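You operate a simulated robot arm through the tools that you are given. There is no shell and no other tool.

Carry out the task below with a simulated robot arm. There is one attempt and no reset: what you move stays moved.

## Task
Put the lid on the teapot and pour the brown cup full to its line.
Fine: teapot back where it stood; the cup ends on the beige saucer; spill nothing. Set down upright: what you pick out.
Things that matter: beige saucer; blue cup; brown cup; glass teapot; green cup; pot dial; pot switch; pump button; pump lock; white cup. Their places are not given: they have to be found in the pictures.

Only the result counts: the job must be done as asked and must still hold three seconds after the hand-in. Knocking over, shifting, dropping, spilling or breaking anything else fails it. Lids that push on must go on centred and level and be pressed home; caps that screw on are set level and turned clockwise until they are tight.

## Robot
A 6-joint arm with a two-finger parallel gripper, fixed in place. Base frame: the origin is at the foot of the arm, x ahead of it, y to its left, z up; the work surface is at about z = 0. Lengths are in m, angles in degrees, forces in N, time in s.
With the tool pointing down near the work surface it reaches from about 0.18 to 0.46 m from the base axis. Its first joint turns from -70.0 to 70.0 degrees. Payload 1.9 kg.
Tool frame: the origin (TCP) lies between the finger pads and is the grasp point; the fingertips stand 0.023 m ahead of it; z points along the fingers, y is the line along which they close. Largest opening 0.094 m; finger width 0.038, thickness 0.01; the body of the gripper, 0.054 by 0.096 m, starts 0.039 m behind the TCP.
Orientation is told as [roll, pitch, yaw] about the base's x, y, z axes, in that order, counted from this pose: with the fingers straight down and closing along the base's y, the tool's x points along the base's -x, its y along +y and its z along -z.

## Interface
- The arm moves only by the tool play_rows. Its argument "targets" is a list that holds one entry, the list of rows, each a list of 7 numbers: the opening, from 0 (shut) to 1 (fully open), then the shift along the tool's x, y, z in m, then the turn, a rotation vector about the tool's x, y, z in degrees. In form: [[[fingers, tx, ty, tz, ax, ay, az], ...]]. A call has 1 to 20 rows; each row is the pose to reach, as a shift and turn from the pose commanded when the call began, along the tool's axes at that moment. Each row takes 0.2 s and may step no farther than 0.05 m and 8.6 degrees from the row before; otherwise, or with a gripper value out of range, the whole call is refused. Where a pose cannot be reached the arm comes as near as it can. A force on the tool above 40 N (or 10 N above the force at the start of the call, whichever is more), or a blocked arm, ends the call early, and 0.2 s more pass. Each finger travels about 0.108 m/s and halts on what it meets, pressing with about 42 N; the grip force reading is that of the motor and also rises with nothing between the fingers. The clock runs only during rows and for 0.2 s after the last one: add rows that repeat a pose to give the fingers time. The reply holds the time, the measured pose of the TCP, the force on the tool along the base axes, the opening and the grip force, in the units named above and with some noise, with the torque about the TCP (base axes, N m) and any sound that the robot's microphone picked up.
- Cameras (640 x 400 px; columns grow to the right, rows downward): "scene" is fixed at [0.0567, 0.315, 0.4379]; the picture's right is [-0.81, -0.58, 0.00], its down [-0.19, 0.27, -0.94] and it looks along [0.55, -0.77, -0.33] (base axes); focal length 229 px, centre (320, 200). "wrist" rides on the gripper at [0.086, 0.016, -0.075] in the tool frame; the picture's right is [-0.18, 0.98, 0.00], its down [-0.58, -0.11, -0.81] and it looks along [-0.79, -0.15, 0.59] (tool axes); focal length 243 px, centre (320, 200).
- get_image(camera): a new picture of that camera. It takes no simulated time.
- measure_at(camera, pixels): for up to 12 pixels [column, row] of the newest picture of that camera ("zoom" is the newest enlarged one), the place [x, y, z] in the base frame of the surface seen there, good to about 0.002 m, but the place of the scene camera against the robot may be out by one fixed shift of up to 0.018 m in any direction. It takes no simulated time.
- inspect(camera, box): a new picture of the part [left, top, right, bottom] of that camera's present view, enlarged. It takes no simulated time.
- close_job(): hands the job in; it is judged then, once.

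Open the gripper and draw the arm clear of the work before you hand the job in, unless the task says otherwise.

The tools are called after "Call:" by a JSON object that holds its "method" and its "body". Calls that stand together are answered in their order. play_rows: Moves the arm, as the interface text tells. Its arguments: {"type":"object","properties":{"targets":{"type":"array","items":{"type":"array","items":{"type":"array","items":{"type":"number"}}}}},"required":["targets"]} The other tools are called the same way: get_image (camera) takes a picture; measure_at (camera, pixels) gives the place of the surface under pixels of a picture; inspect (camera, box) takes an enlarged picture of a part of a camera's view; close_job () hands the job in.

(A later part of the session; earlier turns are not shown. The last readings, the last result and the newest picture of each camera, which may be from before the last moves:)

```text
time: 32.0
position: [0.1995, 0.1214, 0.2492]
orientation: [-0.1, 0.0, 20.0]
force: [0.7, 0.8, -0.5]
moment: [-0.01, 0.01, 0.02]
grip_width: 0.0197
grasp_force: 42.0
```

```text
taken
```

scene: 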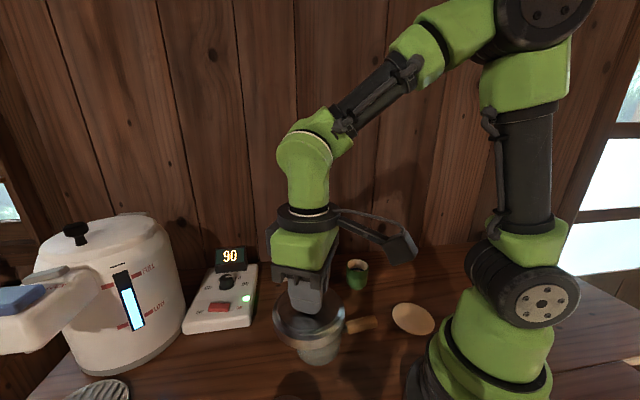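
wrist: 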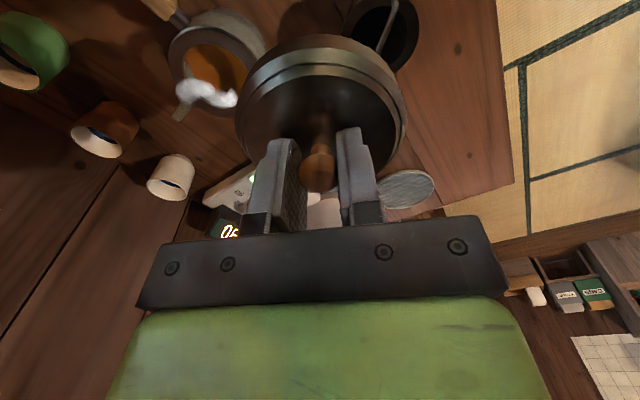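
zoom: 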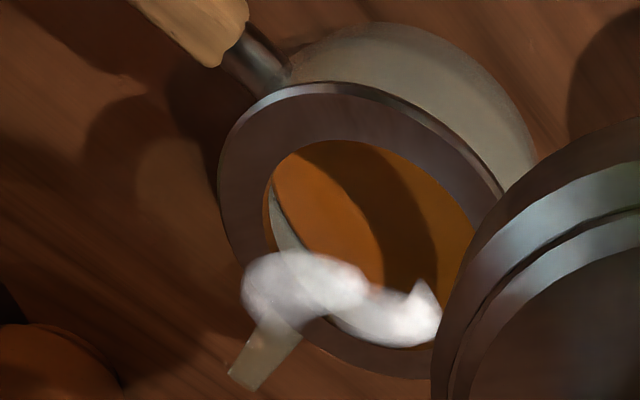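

The bare rim is visible as an ellipse in the enlarged view, with tea inside. I measure points just inside its outer edge and along the inner edge to fit the centre.

Call:
{"method": "measure_at", "body": {"camera": "zoom", "pixels": [[224, 190], [236, 132], [275, 101], [340, 89], [420, 116], [470, 158], [232, 232], [330, 355], [400, 372], [310, 140], [400, 150], [266, 200]]}}

Call:
{"method": "measure_at", "body": {"camera": "zoom", "pixels": [[360, 140], [440, 180], [468, 225], [275, 175], [340, 340], [245, 375], [265, 340], [300, 180], [330, 200], [375, 364], [250, 110], [495, 200]]}}

```text
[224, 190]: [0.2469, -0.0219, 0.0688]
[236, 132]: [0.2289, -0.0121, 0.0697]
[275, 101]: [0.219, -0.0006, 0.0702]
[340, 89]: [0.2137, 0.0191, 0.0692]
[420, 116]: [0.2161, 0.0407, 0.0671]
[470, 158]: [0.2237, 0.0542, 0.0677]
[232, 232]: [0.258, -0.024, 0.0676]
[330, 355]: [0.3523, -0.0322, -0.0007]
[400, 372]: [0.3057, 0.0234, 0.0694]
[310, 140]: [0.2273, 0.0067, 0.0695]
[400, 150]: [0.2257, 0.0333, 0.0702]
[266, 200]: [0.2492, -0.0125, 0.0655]
```

```text
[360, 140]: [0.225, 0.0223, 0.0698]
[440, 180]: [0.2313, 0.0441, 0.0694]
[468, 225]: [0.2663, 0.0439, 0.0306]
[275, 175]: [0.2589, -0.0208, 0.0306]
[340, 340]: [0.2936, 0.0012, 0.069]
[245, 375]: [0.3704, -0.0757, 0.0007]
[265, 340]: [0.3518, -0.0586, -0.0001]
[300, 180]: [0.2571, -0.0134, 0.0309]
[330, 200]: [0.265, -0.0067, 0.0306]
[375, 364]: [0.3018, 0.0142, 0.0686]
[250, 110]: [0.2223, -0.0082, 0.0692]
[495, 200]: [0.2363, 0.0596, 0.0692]
```

The fit gives the pot centre at about (0.2592, 0.0232) with rim radius 0.0465 and z 0.069; tea surface is at z 0.0306. I look at the lid's underside shape in the scene view.

Call:
{"method": "inspect", "body": {"camera": "scene", "box": [250, 270, 390, 370]}}

Call:
{"method": "measure_at", "body": {"camera": "zoom", "pixels": [[200, 260], [200, 240], [190, 225], [180, 200], [210, 280], [150, 220], [250, 285], [260, 270], [330, 180], [110, 150]]}}

```text
4.00 times, centred on (320, 320) of scene
```

zoom: 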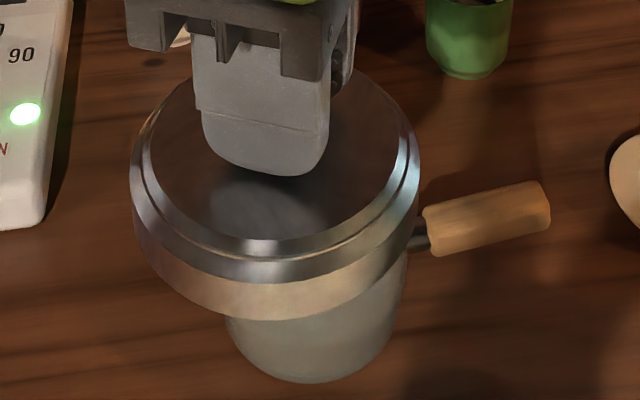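

```text
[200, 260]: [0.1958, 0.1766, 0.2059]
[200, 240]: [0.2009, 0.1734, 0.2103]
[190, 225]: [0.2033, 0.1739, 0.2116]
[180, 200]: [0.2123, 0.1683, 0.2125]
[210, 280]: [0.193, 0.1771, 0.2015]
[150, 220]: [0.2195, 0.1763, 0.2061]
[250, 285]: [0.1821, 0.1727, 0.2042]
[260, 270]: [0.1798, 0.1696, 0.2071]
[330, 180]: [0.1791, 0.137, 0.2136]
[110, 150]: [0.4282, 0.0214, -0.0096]
```

The lid is a cap with a short vertical side. I carry it above the pot centre, to TCP z 0.165, which leaves its bottom about 4.5 cm above the rim.

Call:
{"method": "play_rows", "body": {"targets": [[[0, -0.003, -0.015, 0, 0, 0, 0], [0, -0.008, -0.04, 0, 0, 0, 0], [0, -0.013, -0.065, 0.01, 0, 0, 0], [0, -0.018, -0.09, 0.03, 0, 0, 0], [0, -0.021, -0.105, 0.055, 0, 0, 0], [0, -0.0225, -0.1127, 0.075, 0, 0, 0], [0, -0.0225, -0.1127, 0.084, 0, 0, 0], [0, -0.0225, -0.1127, 0.084, 0, 0, 0], [0, -0.0225, -0.1127, 0.084, 0, 0, 0]]]}}

Call:
{"method": "get_image", "body": {"camera": "wrist"}}

Call:
{"method": "inspect", "body": {"camera": "scene", "box": [250, 260, 390, 370]}}

```text
time: 34.0
position: [0.2617, 0.021, 0.1666]
orientation: [-0.1, 0.0, 20.0]
force: [-0.2, 0.1, -0.7]
moment: [0.0, 0.02, -0.01]
grip_width: 0.0194
grasp_force: 41.9
```

```text
taken
```

wrist: 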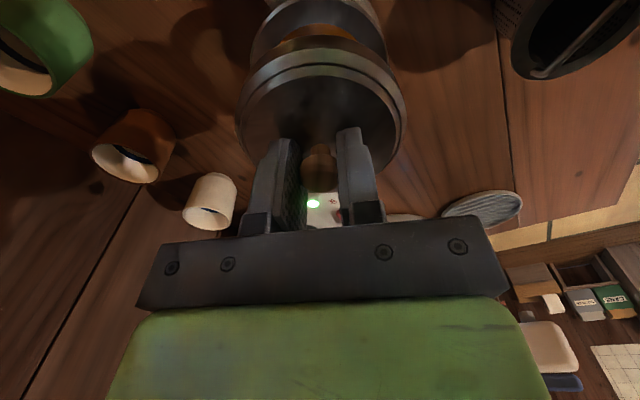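

```text
3.64 times, centred on (320, 315) of scene
```

zoom: 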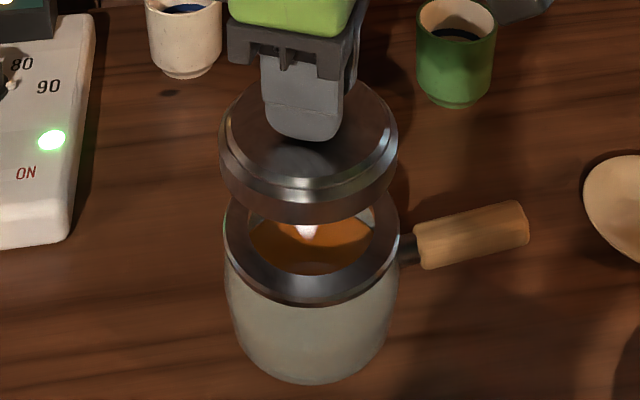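

The reported position is about 2 mm off my target; I take two more readings with null moves to average out the noise.

Call:
{"method": "play_rows", "body": {"targets": [[[0, 0, 0, 0, 0, 0, 0]]]}}

Call:
{"method": "play_rows", "body": {"targets": [[[0, 0, 0, 0, 0, 0, 0]]]}}

Call:
{"method": "play_rows", "body": {"targets": [[[0, 0, 0, 0, 0, 0, 0]]]}}

Call:
{"method": "measure_at", "body": {"camera": "zoom", "pixels": [[232, 240], [390, 235], [270, 292], [340, 298], [310, 300], [228, 175], [390, 165], [270, 207], [340, 207], [310, 213], [222, 140], [396, 140]]}}

```text
time: 34.4
position: [0.2607, 0.0214, 0.1659]
orientation: [0.0, -0.1, 20.0]
force: [0.8, 0.1, -0.4]
moment: [0.0, 0.0, 0.0]
grip_width: 0.0192
grasp_force: 41.5
```

```text
time: 34.8
position: [0.2602, 0.0214, 0.166]
orientation: [0.0, 0.0, 20.1]
force: [-0.5, -0.1, -0.8]
moment: [-0.01, -0.02, -0.03]
grip_width: 0.0196
grasp_force: 41.8
```

```text
time: 35.2
position: [0.2606, 0.0202, 0.1644]
orientation: [-0.1, 0.1, 20.0]
force: [-0.4, -0.5, -0.8]
moment: [-0.01, 0.02, 0.0]
grip_width: 0.0195
grasp_force: 42.0
```

```text
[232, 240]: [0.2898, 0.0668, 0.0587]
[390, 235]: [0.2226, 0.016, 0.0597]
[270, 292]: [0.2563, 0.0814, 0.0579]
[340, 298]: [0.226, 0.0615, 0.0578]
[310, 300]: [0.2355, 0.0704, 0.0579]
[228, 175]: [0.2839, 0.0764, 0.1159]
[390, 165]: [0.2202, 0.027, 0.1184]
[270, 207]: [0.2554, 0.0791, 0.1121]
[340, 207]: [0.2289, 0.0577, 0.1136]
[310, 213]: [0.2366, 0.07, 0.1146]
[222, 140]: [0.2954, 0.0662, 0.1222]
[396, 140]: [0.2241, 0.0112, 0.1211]
```

Averaged, the TCP is at (0.2608, 0.0210, 0.1657). I check the relative alignment of lid and pot in finer enlarged views from both cameras.

Call:
{"method": "inspect", "body": {"camera": "wrist", "box": [220, 0, 420, 125]}}

Call:
{"method": "inspect", "body": {"camera": "scene", "box": [275, 275, 371, 350]}}

```text
3.20 times, centred on (320, 62) of wrist
```

zoom: 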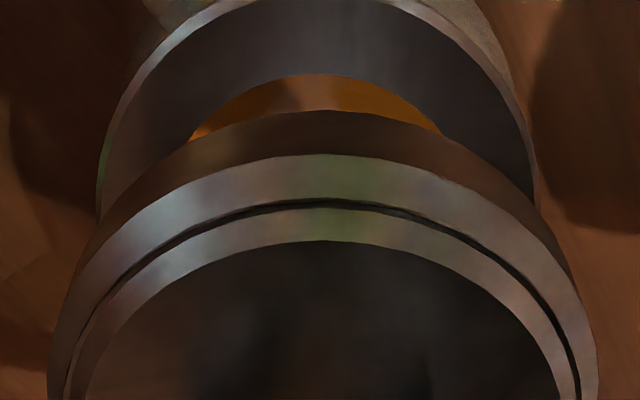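

```text
5.33 times, centred on (323, 312) of scene
```

zoom: 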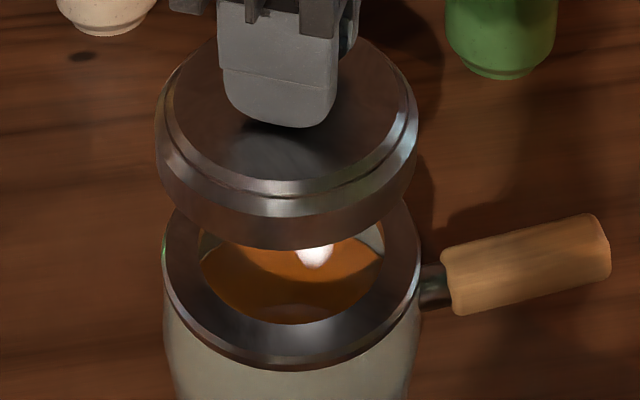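

In the scene zoom the lid spans columns 155..418 and the pot 162..422; in the wrist zoom the pot rim spans 97..535 at row 190. I measure these symmetric edge points to settle the last millimetres.

Call:
{"method": "inspect", "body": {"camera": "wrist", "box": [220, 0, 420, 125]}}

Call:
{"method": "measure_at", "body": {"camera": "zoom", "pixels": [[104, 185], [527, 185], [112, 150], [516, 150], [130, 110], [497, 110], [55, 370], [590, 370], [160, 130], [470, 130], [160, 60], [470, 60]]}}

Call:
{"method": "inspect", "body": {"camera": "wrist", "box": [240, 20, 300, 80]}}

Call:
{"method": "inspect", "body": {"camera": "wrist", "box": [340, 20, 400, 80]}}

```text
3.20 times, centred on (320, 62) of wrist
```

zoom: 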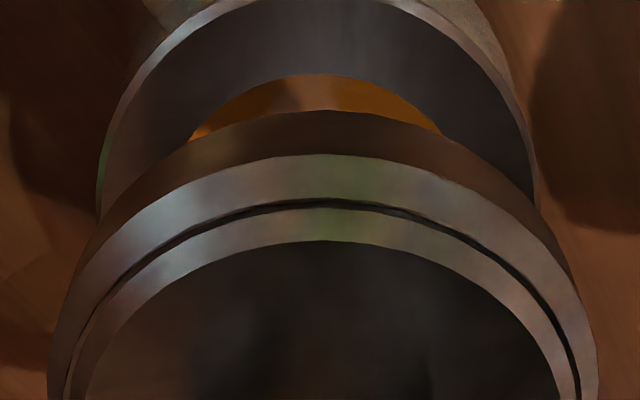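

```text
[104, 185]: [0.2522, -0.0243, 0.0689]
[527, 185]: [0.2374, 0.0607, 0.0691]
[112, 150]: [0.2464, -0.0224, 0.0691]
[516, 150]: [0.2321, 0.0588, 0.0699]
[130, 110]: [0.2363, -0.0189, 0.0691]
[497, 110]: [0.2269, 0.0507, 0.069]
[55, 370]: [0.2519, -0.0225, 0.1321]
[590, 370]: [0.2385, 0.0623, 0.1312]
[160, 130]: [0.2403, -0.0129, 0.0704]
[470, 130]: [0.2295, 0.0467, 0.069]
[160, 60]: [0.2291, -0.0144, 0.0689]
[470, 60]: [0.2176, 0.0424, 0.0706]
```

```text
6.67 times, centred on (270, 50) of wrist
```

zoom: 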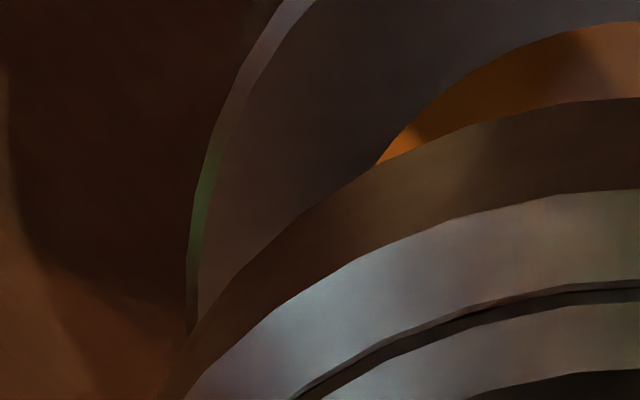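

```text
6.67 times, centred on (370, 50) of wrist
```

zoom: 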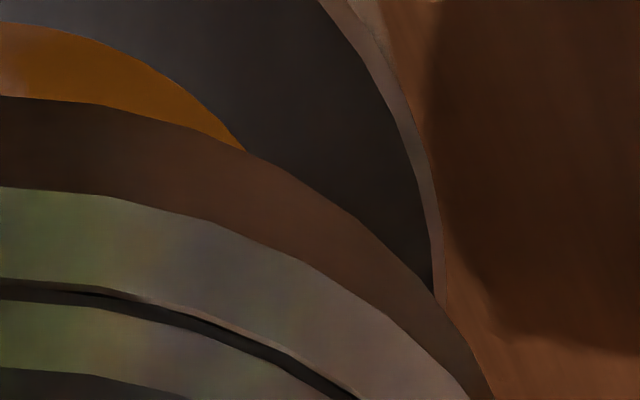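

The pot rim is within half a millimetre of the tool's symmetry line in the wrist view. I refine the scene comparison by enlarging the left and right edges of lid and pot.

Call:
{"method": "inspect", "body": {"camera": "scene", "box": [284, 285, 308, 335]}}

Call:
{"method": "inspect", "body": {"camera": "scene", "box": [330, 285, 354, 335]}}

```text
8.00 times, centred on (296, 310) of scene
```

zoom: 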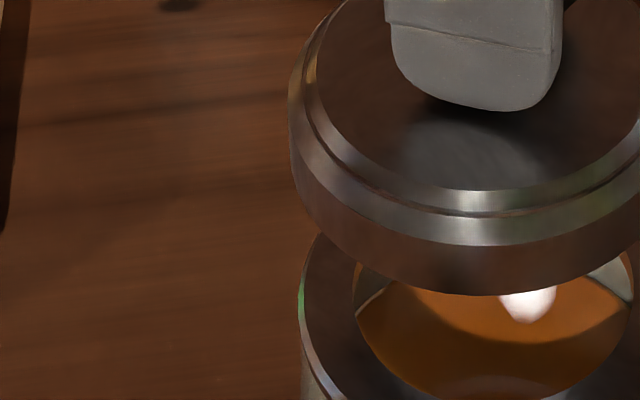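

```text
8.00 times, centred on (342, 310) of scene
```

zoom: 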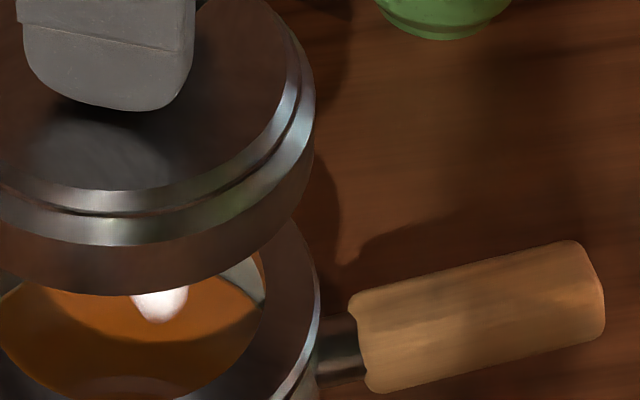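

Scene edges give lid centre column 316.75 and pot 317.69, about 1.6 mm off. I also refine the lid's own edges in the wrist view.

Call:
{"method": "inspect", "body": {"camera": "wrist", "box": [222, 80, 262, 150]}}

Call:
{"method": "inspect", "body": {"camera": "wrist", "box": [380, 80, 420, 150]}}

```text
5.71 times, centred on (242, 115) of wrist
```

zoom: 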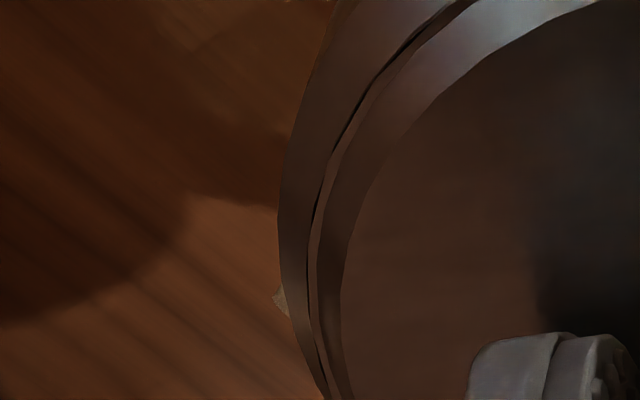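

```text
5.71 times, centred on (400, 115) of wrist
```

zoom: 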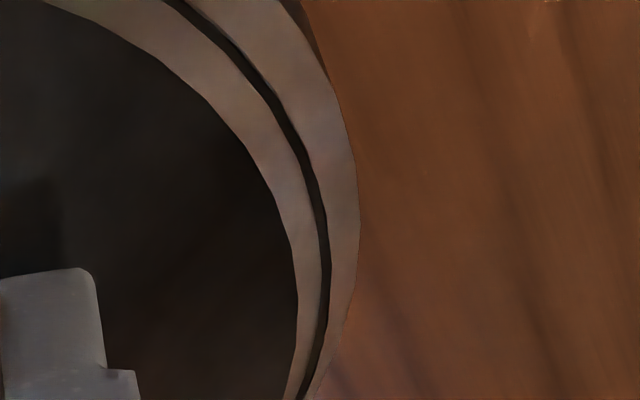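

The lid needs a shift of about (-0.0011, -0.0012) m. I apply it and lower until the lid's bottom is about 6 mm above the rim.

Call:
{"method": "play_rows", "body": {"targets": [[[0, 0.00145, -0.0008, 0.008, 0, 0, 0], [0, 0.00145, -0.0008, 0.018, 0, 0, 0], [0, 0.00145, -0.0008, 0.028, 0, 0, 0], [0, 0.00145, -0.0008, 0.036, 0, 0, 0], [0, 0.00145, -0.0008, 0.04, 0, 0, 0], [0, 0.00145, -0.0008, 0.04, 0, 0, 0]]]}}

Call:
{"method": "inspect", "body": {"camera": "scene", "box": [275, 275, 371, 350]}}

Call:
{"method": "inspect", "body": {"camera": "wrist", "box": [220, 20, 420, 145]}}

```text
time: 36.6
position: [0.2593, 0.02, 0.1257]
orientation: [0.0, 0.0, 20.0]
force: [0.5, 0.8, -0.3]
moment: [0.0, -0.01, -0.03]
grip_width: 0.0194
grasp_force: 42.5
```

```text
5.33 times, centred on (323, 312) of scene
```

zoom: 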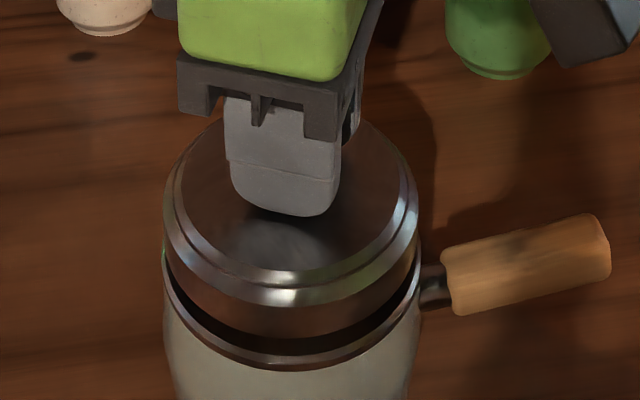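

```text
3.20 times, centred on (320, 82) of wrist
```

zoom: 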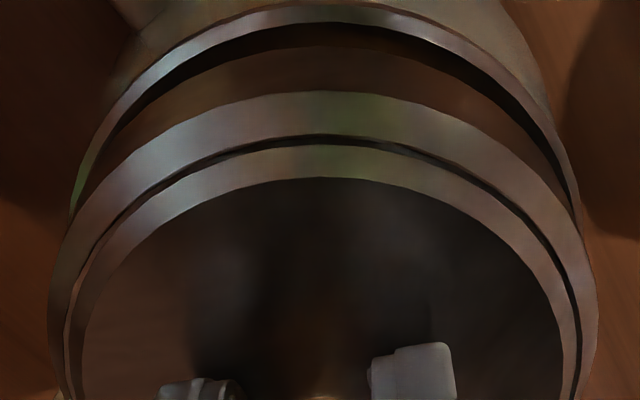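

The lid looks centred over the rim (lid 164..419, pot 162..422 in the scene zoom). I lower in small steps and watch the force.

Call:
{"method": "play_rows", "body": {"targets": [[[0, 0, 0, 0.002, 0, 0, 0], [0, 0, 0, 0.004, 0, 0, 0], [0, 0, 0, 0.005, 0, 0, 0], [0, 0, 0, 0.006, 0, 0, 0], [0, 0, 0, 0.006, 0, 0, 0]]]}}

Call:
{"method": "inspect", "body": {"camera": "scene", "box": [275, 275, 371, 350]}}

```text
time: 37.8
position: [0.2592, 0.0191, 0.12]
orientation: [0.0, 0.0, 20.1]
force: [0.3, -0.1, -0.1]
moment: [0.02, 0.01, 0.0]
grip_width: 0.0194
grasp_force: 42.2
```

```text
5.33 times, centred on (323, 312) of scene
```

zoom: 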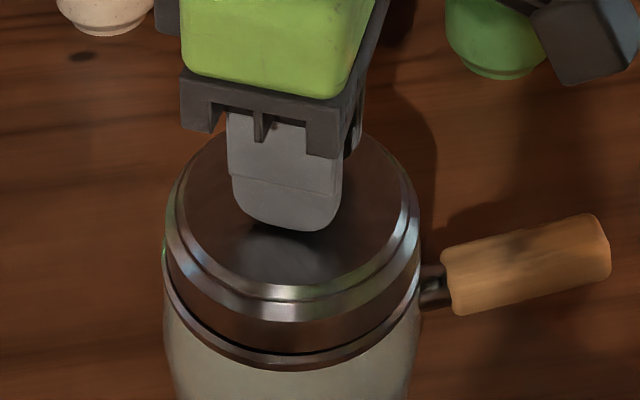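

No contact yet at z 0.120; the gap is nearly closed and even. I continue in 1 mm steps.

Call:
{"method": "play_rows", "body": {"targets": [[[0, 0, 0, 0.001, 0, 0, 0], [0, 0, 0, 0.002, 0, 0, 0], [0, 0, 0, 0.002, 0, 0, 0]]]}}

```text
time: 38.5
position: [0.2587, 0.02, 0.1191]
orientation: [0.0, -0.1, 20.0]
force: [-2.3, 0.2, 4.2]
moment: [0.03, -0.06, -0.14]
grip_width: 0.0193
grasp_force: 41.6
heard: snap
stopped in row 3: the force on the tool passed its limit at 42 N (the readings are from after the stop); the commanded pose is now the measured one
```

A snap was heard and the force passed 42 N: the lid seems to have clicked home. I check both views.

Call:
{"method": "inspect", "body": {"camera": "scene", "box": [275, 275, 371, 350]}}

Call:
{"method": "inspect", "body": {"camera": "wrist", "box": [220, 20, 420, 145]}}

```text
5.33 times, centred on (323, 312) of scene
```

zoom: 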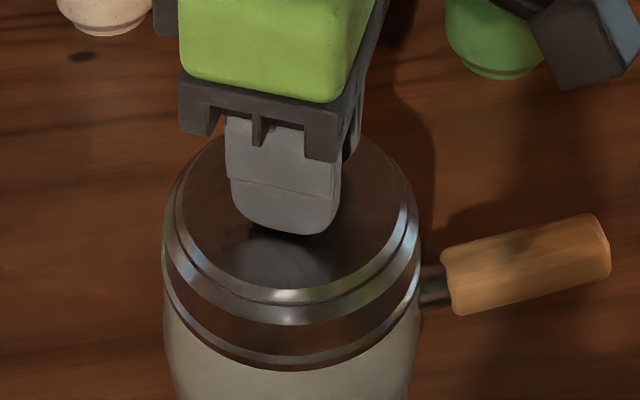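

```text
3.20 times, centred on (320, 82) of wrist
```

zoom: 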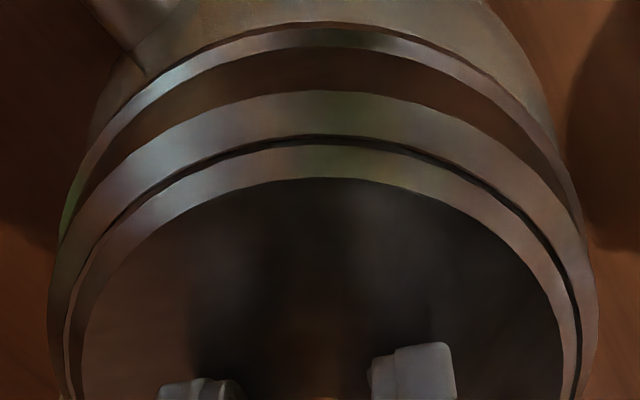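

The lid sits flush and level on the rim all round. I release the knob and rise straight up.

Call:
{"method": "play_rows", "body": {"targets": [[[0.25, 0, 0, 0, 0, 0, 0], [0.4, 0, 0, 0, 0, 0, 0], [0.5, 0, 0, 0, 0, 0, 0], [0.5, 0, 0, -0.01, 0, 0, 0], [0.5, 0, 0, -0.03, 0, 0, 0], [0.5, 0, 0, -0.06, 0, 0, 0], [0.5, 0, 0, -0.09, 0, 0, 0], [0.5, 0, 0, -0.1, 0, 0, 0], [0.5, 0, 0, -0.1, 0, 0, 0]]]}}

Call:
{"method": "get_image", "body": {"camera": "wrist"}}

Call:
{"method": "inspect", "body": {"camera": "scene", "box": [260, 260, 400, 370]}}

```text
time: 40.5
position: [0.2582, 0.0201, 0.2186]
orientation: [0.0, -0.1, 19.9]
force: [0.5, 0.1, -0.5]
moment: [-0.01, 0.01, 0.02]
grip_width: 0.0471
grasp_force: 0.0
```

```text
taken
```

wrist: 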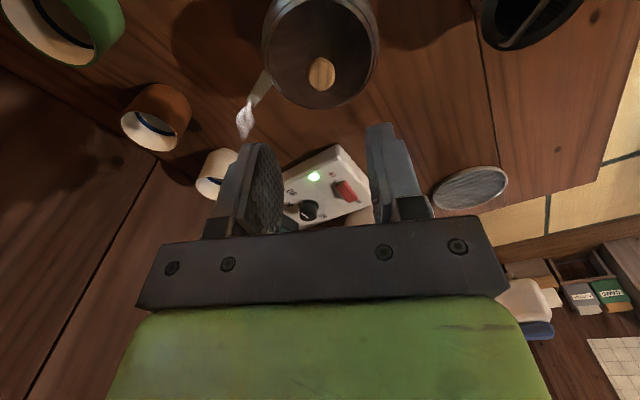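

```text
3.64 times, centred on (330, 315) of scene
```

zoom: 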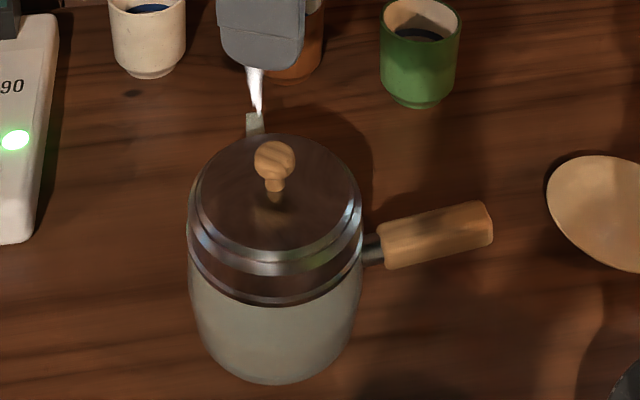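

The lid is on and steam now comes from the spout. I look at the brown cup at (155,118) in the wrist view and at the handle.

Call:
{"method": "inspect", "body": {"camera": "wrist", "box": [105, 70, 205, 165]}}

Call:
{"method": "measure_at", "body": {"camera": "zoom", "pixels": [[165, 240], [365, 260], [270, 330], [245, 300], [260, 220], [215, 210], [320, 250], [250, 260], [270, 245], [360, 130], [300, 235], [200, 290]]}}

```text
4.21 times, centred on (155, 118) of wrist
```

zoom: 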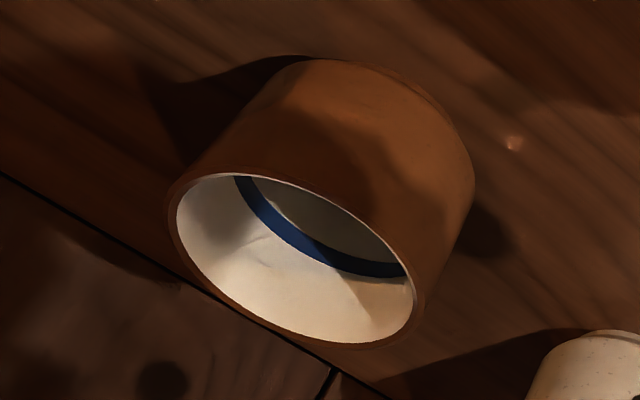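

```text
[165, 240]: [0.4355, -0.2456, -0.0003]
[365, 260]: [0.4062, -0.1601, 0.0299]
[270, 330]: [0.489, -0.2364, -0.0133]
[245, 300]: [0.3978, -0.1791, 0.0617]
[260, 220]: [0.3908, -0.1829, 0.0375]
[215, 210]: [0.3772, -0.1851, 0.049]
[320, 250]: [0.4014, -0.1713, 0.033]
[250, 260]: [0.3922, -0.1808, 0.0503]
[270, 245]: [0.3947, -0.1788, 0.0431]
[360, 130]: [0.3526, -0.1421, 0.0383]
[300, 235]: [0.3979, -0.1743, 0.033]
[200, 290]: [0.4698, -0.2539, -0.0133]
```

The blue line in the brown cup lies around z 0.033–0.040 and its rim at z 0.062; the cup stands near (0.378,-0.165). Now I go above the teapot handle with yaw 45 (tool x along the handle) and look before grasping.

Call:
{"method": "play_rows", "body": {"targets": [[[0.6, 0.012, -0.006, 0, 0, 0, -4], [0.6, 0.026, -0.012, 0, 0, 0, -8], [0.6, 0.04, -0.019, 0, 0, 0, -13], [0.6, 0.054, -0.026, 0, 0, 0, -18], [0.6, 0.068, -0.033, 0.01, 0, 0, -22], [0.6, 0.0762, -0.0363, 0.025, 0, 0, -25], [0.6, 0.0762, -0.0363, 0.03, 0, 0, -25], [0.6, 0.0762, -0.0363, 0.03, 0, 0, -25]]]}}

Call:
{"method": "get_image", "body": {"camera": "wrist"}}

Call:
{"method": "inspect", "body": {"camera": "wrist", "box": [220, 0, 420, 125]}}

```text
time: 42.3
position: [0.1995, -0.0393, 0.1888]
orientation: [0.0, -0.1, 44.7]
force: [0.6, -0.5, -0.8]
moment: [-0.03, 0.03, -0.02]
grip_width: 0.0563
grasp_force: 0.0
```

```text
taken
```

wrist: 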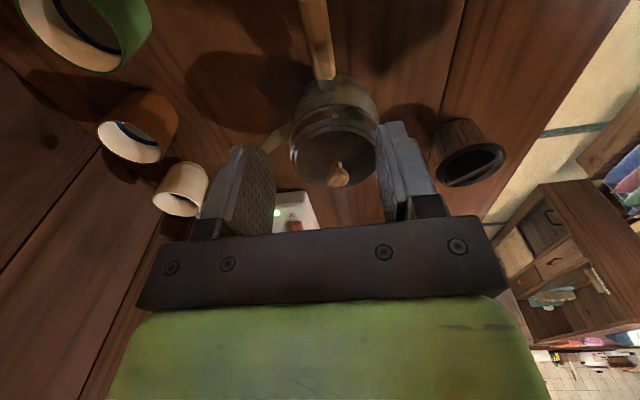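

```text
3.20 times, centred on (320, 62) of wrist
```

zoom: 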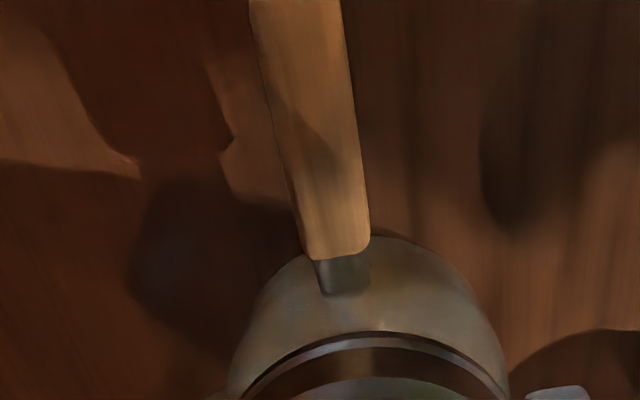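

The handle runs from (298,5) to (337,250) in the enlarged view. I measure its top line and edges.

Call:
{"method": "measure_at", "body": {"camera": "zoom", "pixels": [[298, 10], [306, 60], [316, 120], [326, 180], [335, 235], [262, 60], [345, 60], [278, 120], [355, 120], [293, 180], [362, 180], [342, 275]]}}

```text
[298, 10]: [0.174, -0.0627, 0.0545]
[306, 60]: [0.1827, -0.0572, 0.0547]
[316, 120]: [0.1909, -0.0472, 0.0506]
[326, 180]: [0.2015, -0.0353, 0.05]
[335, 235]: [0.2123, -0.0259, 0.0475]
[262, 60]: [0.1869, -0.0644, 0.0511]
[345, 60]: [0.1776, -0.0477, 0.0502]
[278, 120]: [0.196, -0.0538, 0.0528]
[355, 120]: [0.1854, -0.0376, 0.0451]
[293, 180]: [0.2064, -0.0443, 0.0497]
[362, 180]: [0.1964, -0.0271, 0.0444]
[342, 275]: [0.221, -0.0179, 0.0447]
```

The handle lies on the line x−y = 0.238 at 45°, about 20 mm wide, top z 0.050. I descend to TCP z 0.040 around it, about 8.4 cm from the pot's axis.

Call:
{"method": "play_rows", "body": {"targets": [[[0.6, 0, 0.0006, 0.03, 0, 0, -0.3], [0.6, 0, 0.0006, 0.06, 0, 0, -0.3], [0.6, 0, 0.0006, 0.09, 0, 0, -0.3], [0.6, 0, 0.0006, 0.115, 0, 0, -0.3], [0.6, 0, 0.0006, 0.135, 0, 0, -0.3], [0.6, 0, 0.0006, 0.145, 0, 0, -0.3], [0.6, 0, 0.0006, 0.149, 0, 0, -0.3], [0.6, 0, 0.0006, 0.149, 0, 0, -0.3]]]}}

Call:
{"method": "get_image", "body": {"camera": "wrist"}}

Call:
{"method": "get_image", "body": {"camera": "scene"}}

```text
time: 43.8
position: [0.202, -0.0399, 0.0426]
orientation: [-0.3, -0.4, 45.3]
force: [-6.8, -3.7, 30.3]
moment: [1.23, -1.29, 0.17]
grip_width: 0.0564
grasp_force: 0.0
stopped in row 7: the force on the tool passed its limit at 63 N (the readings are from after the stop); the commanded pose is now the measured one
```

```text
taken
```

wrist: 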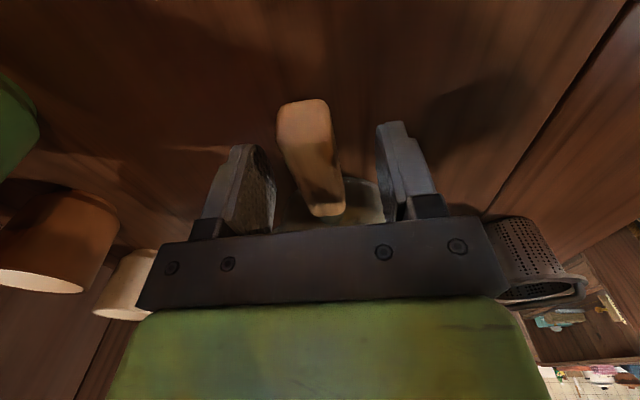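

```text
taken
```

scene: 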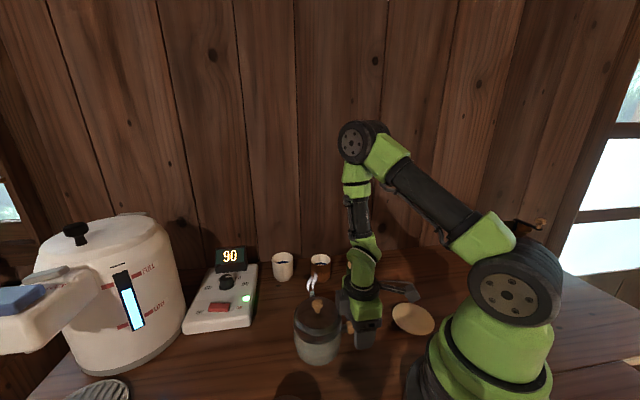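

The descent was stopped at z 0.0426 by a 63 N force; the moment points to contact on the pot side. I inspect where the gripper touches before doing anything.

Call:
{"method": "inspect", "body": {"camera": "scene", "box": [280, 260, 420, 370]}}

Call:
{"method": "inspect", "body": {"camera": "wrist", "box": [200, 60, 440, 240]}}

```text
3.64 times, centred on (350, 315) of scene
```

zoom: 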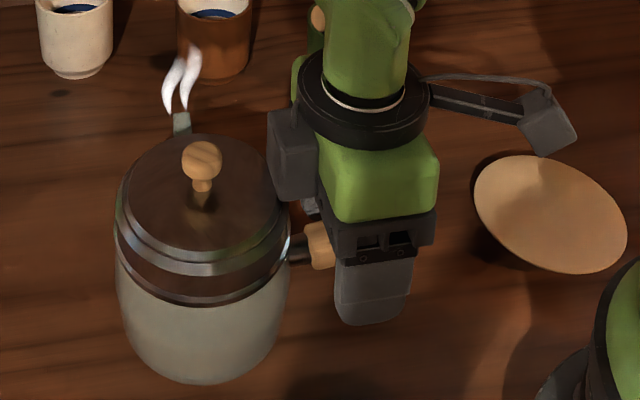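

```text
2.22 times, centred on (320, 150) of wrist
```

zoom: 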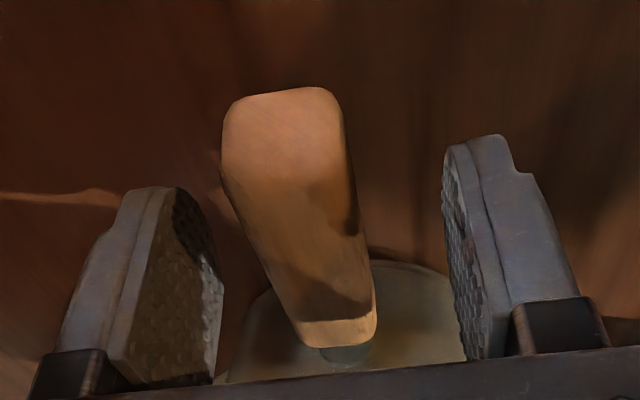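

A grey box on the back (pot) side of the gripper body rests on the lid's edge. I rise straight up at once and check that the lid is still seated.

Call:
{"method": "play_rows", "body": {"targets": [[[0.6, 0, 0, -0.006, 0, 0, 0], [0.6, 0, 0, -0.015, 0, 0, 0], [0.6, 0, 0, -0.03, 0, 0, 0], [0.6, 0, 0, -0.05, 0, 0, 0], [0.6, 0, 0, -0.08, 0, 0, 0], [0.6, 0, 0, -0.11, 0, 0, 0], [0.6, 0, 0, -0.145, 0, 0, 0], [0.6, 0, 0, -0.145, 0, 0, 0]]]}}

Call:
{"method": "get_image", "body": {"camera": "wrist"}}

Call:
{"method": "inspect", "body": {"camera": "scene", "box": [280, 260, 420, 370]}}

Call:
{"method": "inspect", "body": {"camera": "wrist", "box": [240, 60, 440, 200]}}

```text
time: 45.6
position: [0.1991, -0.0398, 0.189]
orientation: [-0.2, -0.2, 45.2]
force: [-1.0, 0.6, 0.1]
moment: [-0.03, 0.01, 0.0]
grip_width: 0.0565
grasp_force: 0.1
```

```text
taken
```

wrist: 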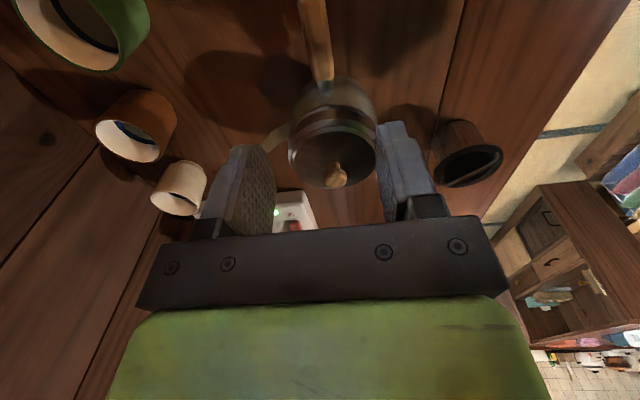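

```text
3.64 times, centred on (350, 315) of scene
```

zoom: 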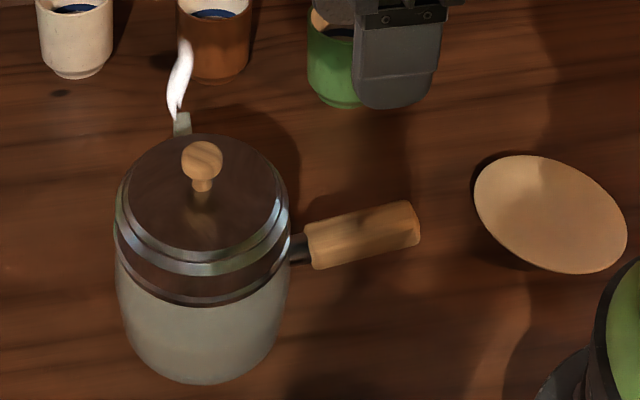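

```text
2.86 times, centred on (340, 130) of wrist
```

zoom: 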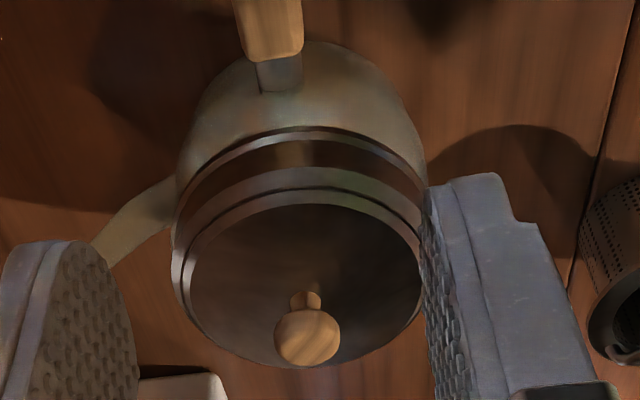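

The pot and lid have not moved and the lid is still flush. I will grip farther out (9.3 cm from the axis) and higher (TCP z 0.052), so that the box clears the lid; first down to z 0.075.

Call:
{"method": "play_rows", "body": {"targets": [[[0.6, 0.004, 0.0006, 0.02, 0, 0, 0.2], [0.6, 0.008, 0.0006, 0.05, 0, 0, 0.2], [0.6, 0.008, 0.0006, 0.08, 0, 0, 0.2], [0.6, 0.008, 0.0006, 0.105, 0, 0, 0.2], [0.6, 0.008, 0.0006, 0.114, 0, 0, 0.2], [0.6, 0.008, 0.0006, 0.114, 0, 0, 0.2]]]}}

Call:
{"method": "inspect", "body": {"camera": "scene", "box": [280, 260, 420, 370]}}

Call:
{"method": "get_image", "body": {"camera": "wrist"}}

```text
time: 47.0
position: [0.1936, -0.0444, 0.0731]
orientation: [-0.2, -0.3, 45.0]
force: [0.7, -0.4, -0.2]
moment: [-0.01, 0.0, 0.01]
grip_width: 0.0567
grasp_force: 0.0
```

```text
3.64 times, centred on (350, 315) of scene
```

zoom: 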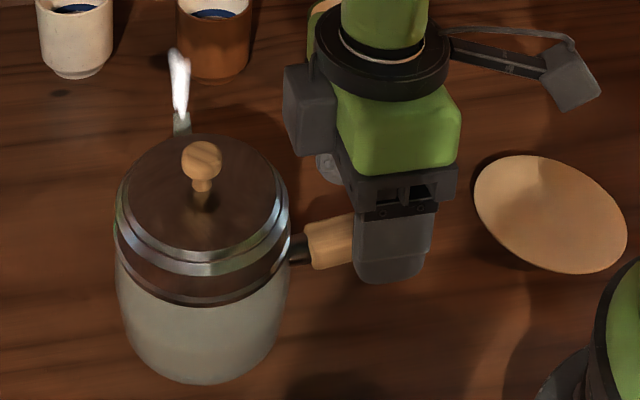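

```text
taken
```

wrist: 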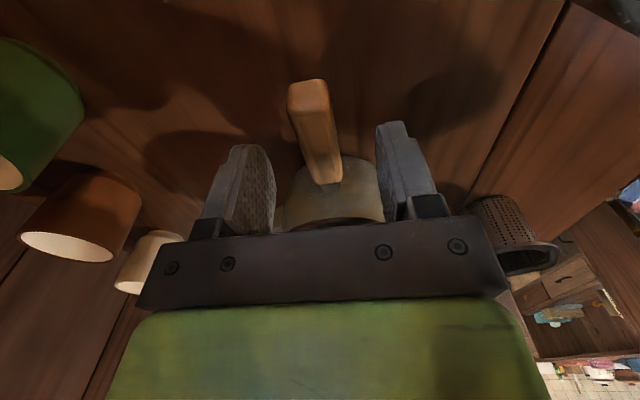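

The box is visible at about (312,110) in the enlarged scene view. I measure its lower edge against the lid's near edge.

Call:
{"method": "inspect", "body": {"camera": "scene", "box": [280, 260, 420, 370]}}

Call:
{"method": "measure_at", "body": {"camera": "zoom", "pixels": [[290, 145], [310, 150], [325, 153], [288, 75], [310, 110], [284, 200], [280, 230], [288, 240], [265, 170], [320, 230], [350, 240], [392, 150]]}}

```text
3.64 times, centred on (350, 315) of scene
```

zoom: 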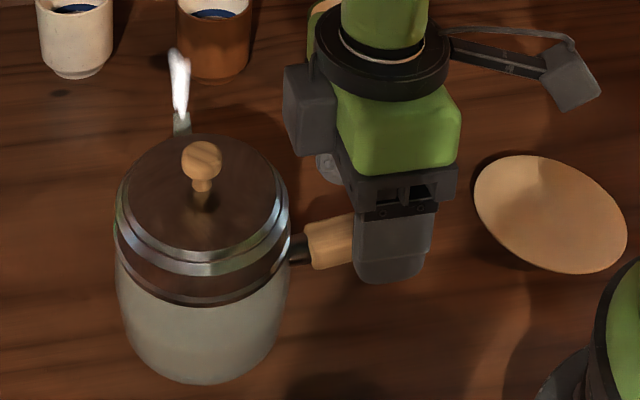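

```text
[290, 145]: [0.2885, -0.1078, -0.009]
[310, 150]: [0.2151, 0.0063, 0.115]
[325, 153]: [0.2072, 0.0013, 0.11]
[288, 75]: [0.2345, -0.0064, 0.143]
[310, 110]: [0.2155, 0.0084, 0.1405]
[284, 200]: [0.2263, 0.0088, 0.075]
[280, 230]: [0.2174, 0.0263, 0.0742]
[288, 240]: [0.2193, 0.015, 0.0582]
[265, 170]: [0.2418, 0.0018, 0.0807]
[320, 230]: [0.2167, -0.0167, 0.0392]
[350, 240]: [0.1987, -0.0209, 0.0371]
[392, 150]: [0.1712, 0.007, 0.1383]
```

The box bottom sits about 0.049 above the TCP, so at TCP z 0.052 it clears the lid by about 1 cm. I descend there and close on the handle.

Call:
{"method": "play_rows", "body": {"targets": [[[0.6, 0, 0, 0.008, 0, 0, 0], [0.6, 0, 0, 0.016, 0, 0, 0], [0.6, 0, 0, 0.021, 0, 0, 0], [0.6, 0, 0, 0.021, 0, 0, 0]]]}}

Call:
{"method": "inspect", "body": {"camera": "wrist", "box": [200, 40, 440, 240]}}

```text
time: 48.0
position: [0.1955, -0.0452, 0.0537]
orientation: [-0.2, -0.3, 45.1]
force: [0.4, -0.1, 0.6]
moment: [-0.01, -0.02, 0.03]
grip_width: 0.0564
grasp_force: 0.0
```

```text
2.00 times, centred on (320, 140) of wrist
```

zoom: 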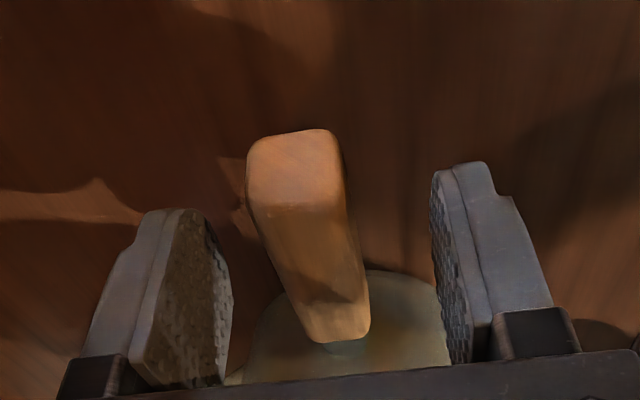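

The handle stands centred between the pads. I close gently on it.

Call:
{"method": "play_rows", "body": {"targets": [[[0.45, 0, 0, 0, 0, 0, 0], [0.32, 0, 0, 0, 0, 0, 0], [0.25, 0, 0, 0, 0, 0, 0], [0.2, 0, 0, 0, 0, 0, 0], [0.1, 0, 0, 0, 0, 0, 0], [0, 0, 0, 0, 0, 0, 0], [0, 0, 0, 0, 0, 0, 0], [0, 0, 0, 0, 0, 0, 0]]]}}

Call:
{"method": "inspect", "body": {"camera": "scene", "box": [280, 260, 420, 370]}}

Call:
{"method": "inspect", "body": {"camera": "wrist", "box": [200, 40, 440, 240]}}

```text
time: 49.8
position: [0.1945, -0.0454, 0.0525]
orientation: [-0.4, -0.3, 45.1]
force: [1.8, -1.1, 1.5]
moment: [0.15, 0.05, -0.2]
grip_width: 0.0197
grasp_force: 42.0
```

```text
3.64 times, centred on (350, 315) of scene
```

zoom: 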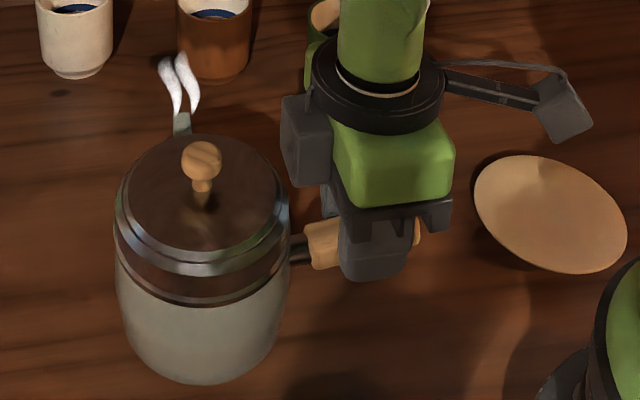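

```text
2.00 times, centred on (320, 140) of wrist
```

zoom: 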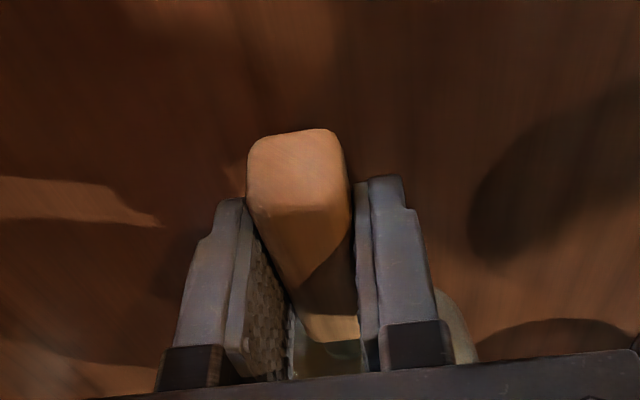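

The handle is gripped (19.7 mm, 42 N) with the pot unmoved. I lift it 12 mm slowly and check for sag.

Call:
{"method": "play_rows", "body": {"targets": [[[0, 0, 0, -0.002, 0, 0, 0], [0, 0, 0, -0.004, 0, 0, 0], [0, 0, 0, -0.007, 0, 0, 0], [0, 0, 0, -0.01, 0, 0, 0], [0, 0, 0, -0.012, 0, 0, 0], [0, 0, 0, -0.012, 0, 0, 0], [0, 0, 0, -0.012, 0, 0, 0]]]}}

Call:
{"method": "inspect", "body": {"camera": "scene", "box": [280, 260, 420, 370]}}

```text
time: 51.4
position: [0.1943, -0.045, 0.0655]
orientation: [-0.2, -0.4, 45.2]
force: [-0.5, -0.7, -6.0]
moment: [-0.3, 0.31, 0.0]
grip_width: 0.0199
grasp_force: 41.9
```

```text
3.64 times, centred on (350, 315) of scene
```

zoom: 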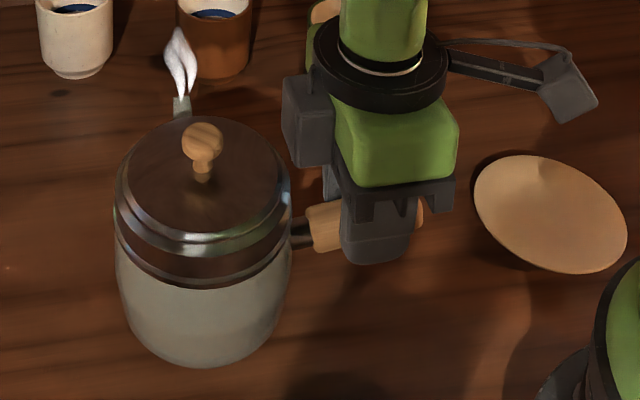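

The pot hangs steadily (about 6 N). I lift on to about z 0.19 and use that view to measure the brown cup.

Call:
{"method": "play_rows", "body": {"targets": [[[0, 0, 0, -0.01, 0, 0, 0], [0, 0, 0, -0.025, 0, 0, 0], [0, 0, 0, -0.04, 0, 0, 0], [0, 0, 0, -0.055, 0, 0, 0], [0, 0, 0, -0.07, 0, 0, 0], [0, 0, 0, -0.085, 0, 0, 0], [0, 0, 0, -0.1, 0, 0, 0], [0, 0, 0, -0.115, 0, 0, 0], [0, 0, 0, -0.122, 0, 0, 0], [0, 0, 0, -0.125, 0, 0, 0], [0, 0, 0, -0.125, 0, 0, 0]]]}}

Call:
{"method": "get_image", "body": {"camera": "wrist"}}

Call:
{"method": "inspect", "body": {"camera": "wrist", "box": [80, 60, 200, 180]}}

```text
time: 53.8
position: [0.1926, -0.0464, 0.1908]
orientation: [-0.1, -0.3, 45.0]
force: [0.1, 0.5, -5.0]
moment: [-0.29, 0.3, 0.01]
grip_width: 0.0198
grasp_force: 42.2
```

```text
taken
```

wrist: 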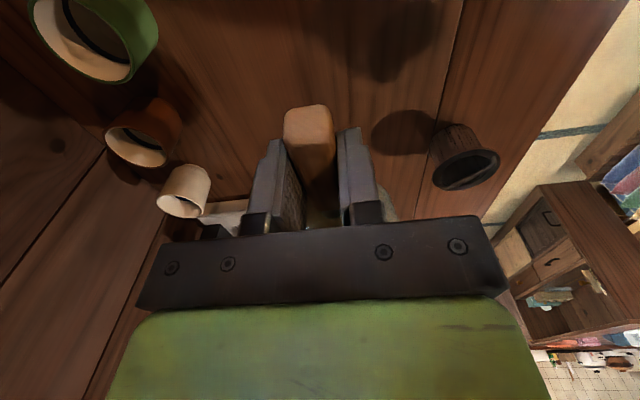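

```text
3.33 times, centred on (140, 120) of wrist
```

zoom: 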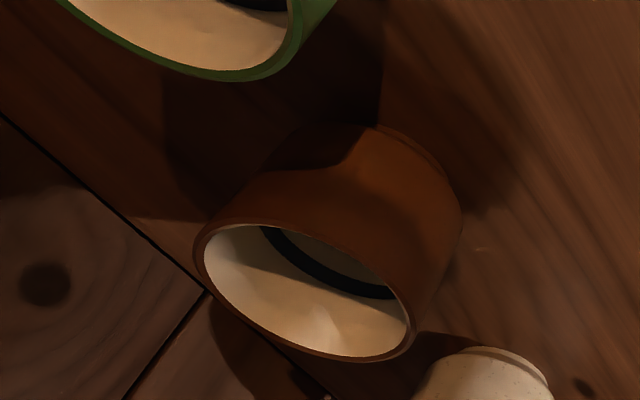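

The brown cup's rim shows as an ellipse from (200,255) to (412,325) in the enlarged view. I measure points on its lip to find the centre.

Call:
{"method": "measure_at", "body": {"camera": "zoom", "pixels": [[201, 248], [224, 223], [290, 222], [345, 244], [392, 282], [411, 322], [400, 350], [350, 359], [300, 347], [250, 324], [214, 288], [322, 232]]}}

Call:
{"method": "measure_at", "body": {"camera": "scene", "pixels": [[321, 256], [311, 260], [331, 260], [321, 281], [313, 279], [328, 279], [345, 262], [368, 264], [357, 288], [273, 256], [292, 256], [283, 280]]}}

```text
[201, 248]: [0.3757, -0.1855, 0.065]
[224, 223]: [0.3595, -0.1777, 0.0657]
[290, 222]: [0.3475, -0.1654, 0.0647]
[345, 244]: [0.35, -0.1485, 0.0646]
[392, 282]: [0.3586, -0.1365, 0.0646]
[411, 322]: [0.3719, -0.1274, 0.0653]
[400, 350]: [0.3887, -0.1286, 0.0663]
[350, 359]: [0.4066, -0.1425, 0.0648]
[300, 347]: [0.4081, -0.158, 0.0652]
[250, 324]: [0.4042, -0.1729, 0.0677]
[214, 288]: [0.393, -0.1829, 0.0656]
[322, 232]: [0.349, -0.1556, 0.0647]
```

```text
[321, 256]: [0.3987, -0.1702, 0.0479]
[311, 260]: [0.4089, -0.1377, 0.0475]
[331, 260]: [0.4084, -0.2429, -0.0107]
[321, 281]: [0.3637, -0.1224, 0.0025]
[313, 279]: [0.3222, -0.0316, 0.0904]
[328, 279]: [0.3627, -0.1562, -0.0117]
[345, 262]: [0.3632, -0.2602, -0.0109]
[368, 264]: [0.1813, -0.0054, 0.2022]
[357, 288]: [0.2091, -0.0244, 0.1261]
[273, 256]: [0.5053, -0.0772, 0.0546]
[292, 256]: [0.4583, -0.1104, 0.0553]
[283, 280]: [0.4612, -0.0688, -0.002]
```

The brown cup's rim centre is (0.378,-0.1565) at z 0.065, outer radius 0.030. I carry the pot smoothly to the pouring place: yaw 20, TCP (0.261,-0.108), which will put the spout tip just short of the cup's centre; still at height 0.19.

Call:
{"method": "play_rows", "body": {"targets": [[[0, -0.0002, -0.003, 0, 0, 0, 1], [0, -0.0006, -0.01, 0, 0, 0, 3], [0, -0.001, -0.019, 0, 0, 0, 5.5], [0, -0.0016, -0.029, 0, 0, 0, 8], [0, -0.0022, -0.039, 0, 0, 0, 11], [0, -0.0028, -0.05, 0, 0, 0, 14], [0, -0.0034, -0.061, 0, 0, 0, 17], [0, -0.004, -0.071, 0, 0, 0, 20], [0, -0.0045, -0.08, 0, 0, 0, 22], [0, -0.005, -0.087, 0, 0, 0, 24], [0, -0.0053, -0.0917, 0, 0, 0, 25], [0, -0.0053, -0.0917, 0, 0, 0, 25], [0, -0.0053, -0.0917, 0, 0, 0, 25]]]}}

Call:
{"method": "get_image", "body": {"camera": "wrist"}}

Call:
{"method": "get_image", "body": {"camera": "scene"}}

```text
time: 56.6
position: [0.2618, -0.1055, 0.1903]
orientation: [-0.1, -0.4, 20.1]
force: [0.1, 0.8, -5.7]
moment: [-0.14, 0.42, -0.01]
grip_width: 0.0198
grasp_force: 41.4
```

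```text
taken
```

wrist: 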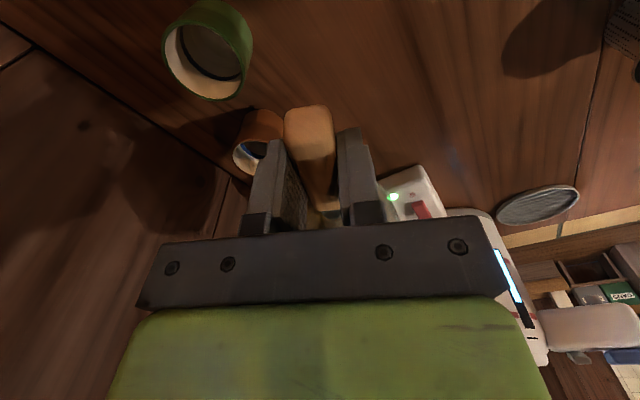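

```text
taken
```

scene: 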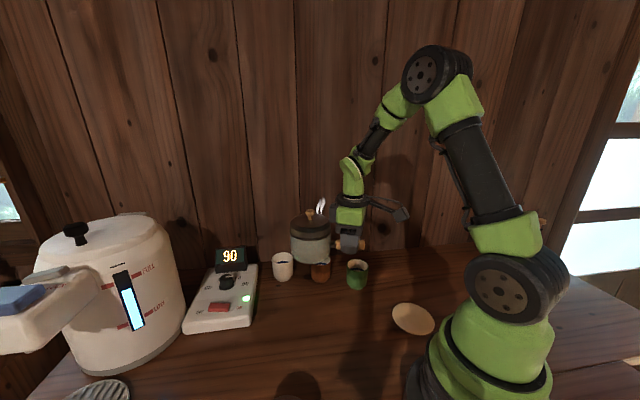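

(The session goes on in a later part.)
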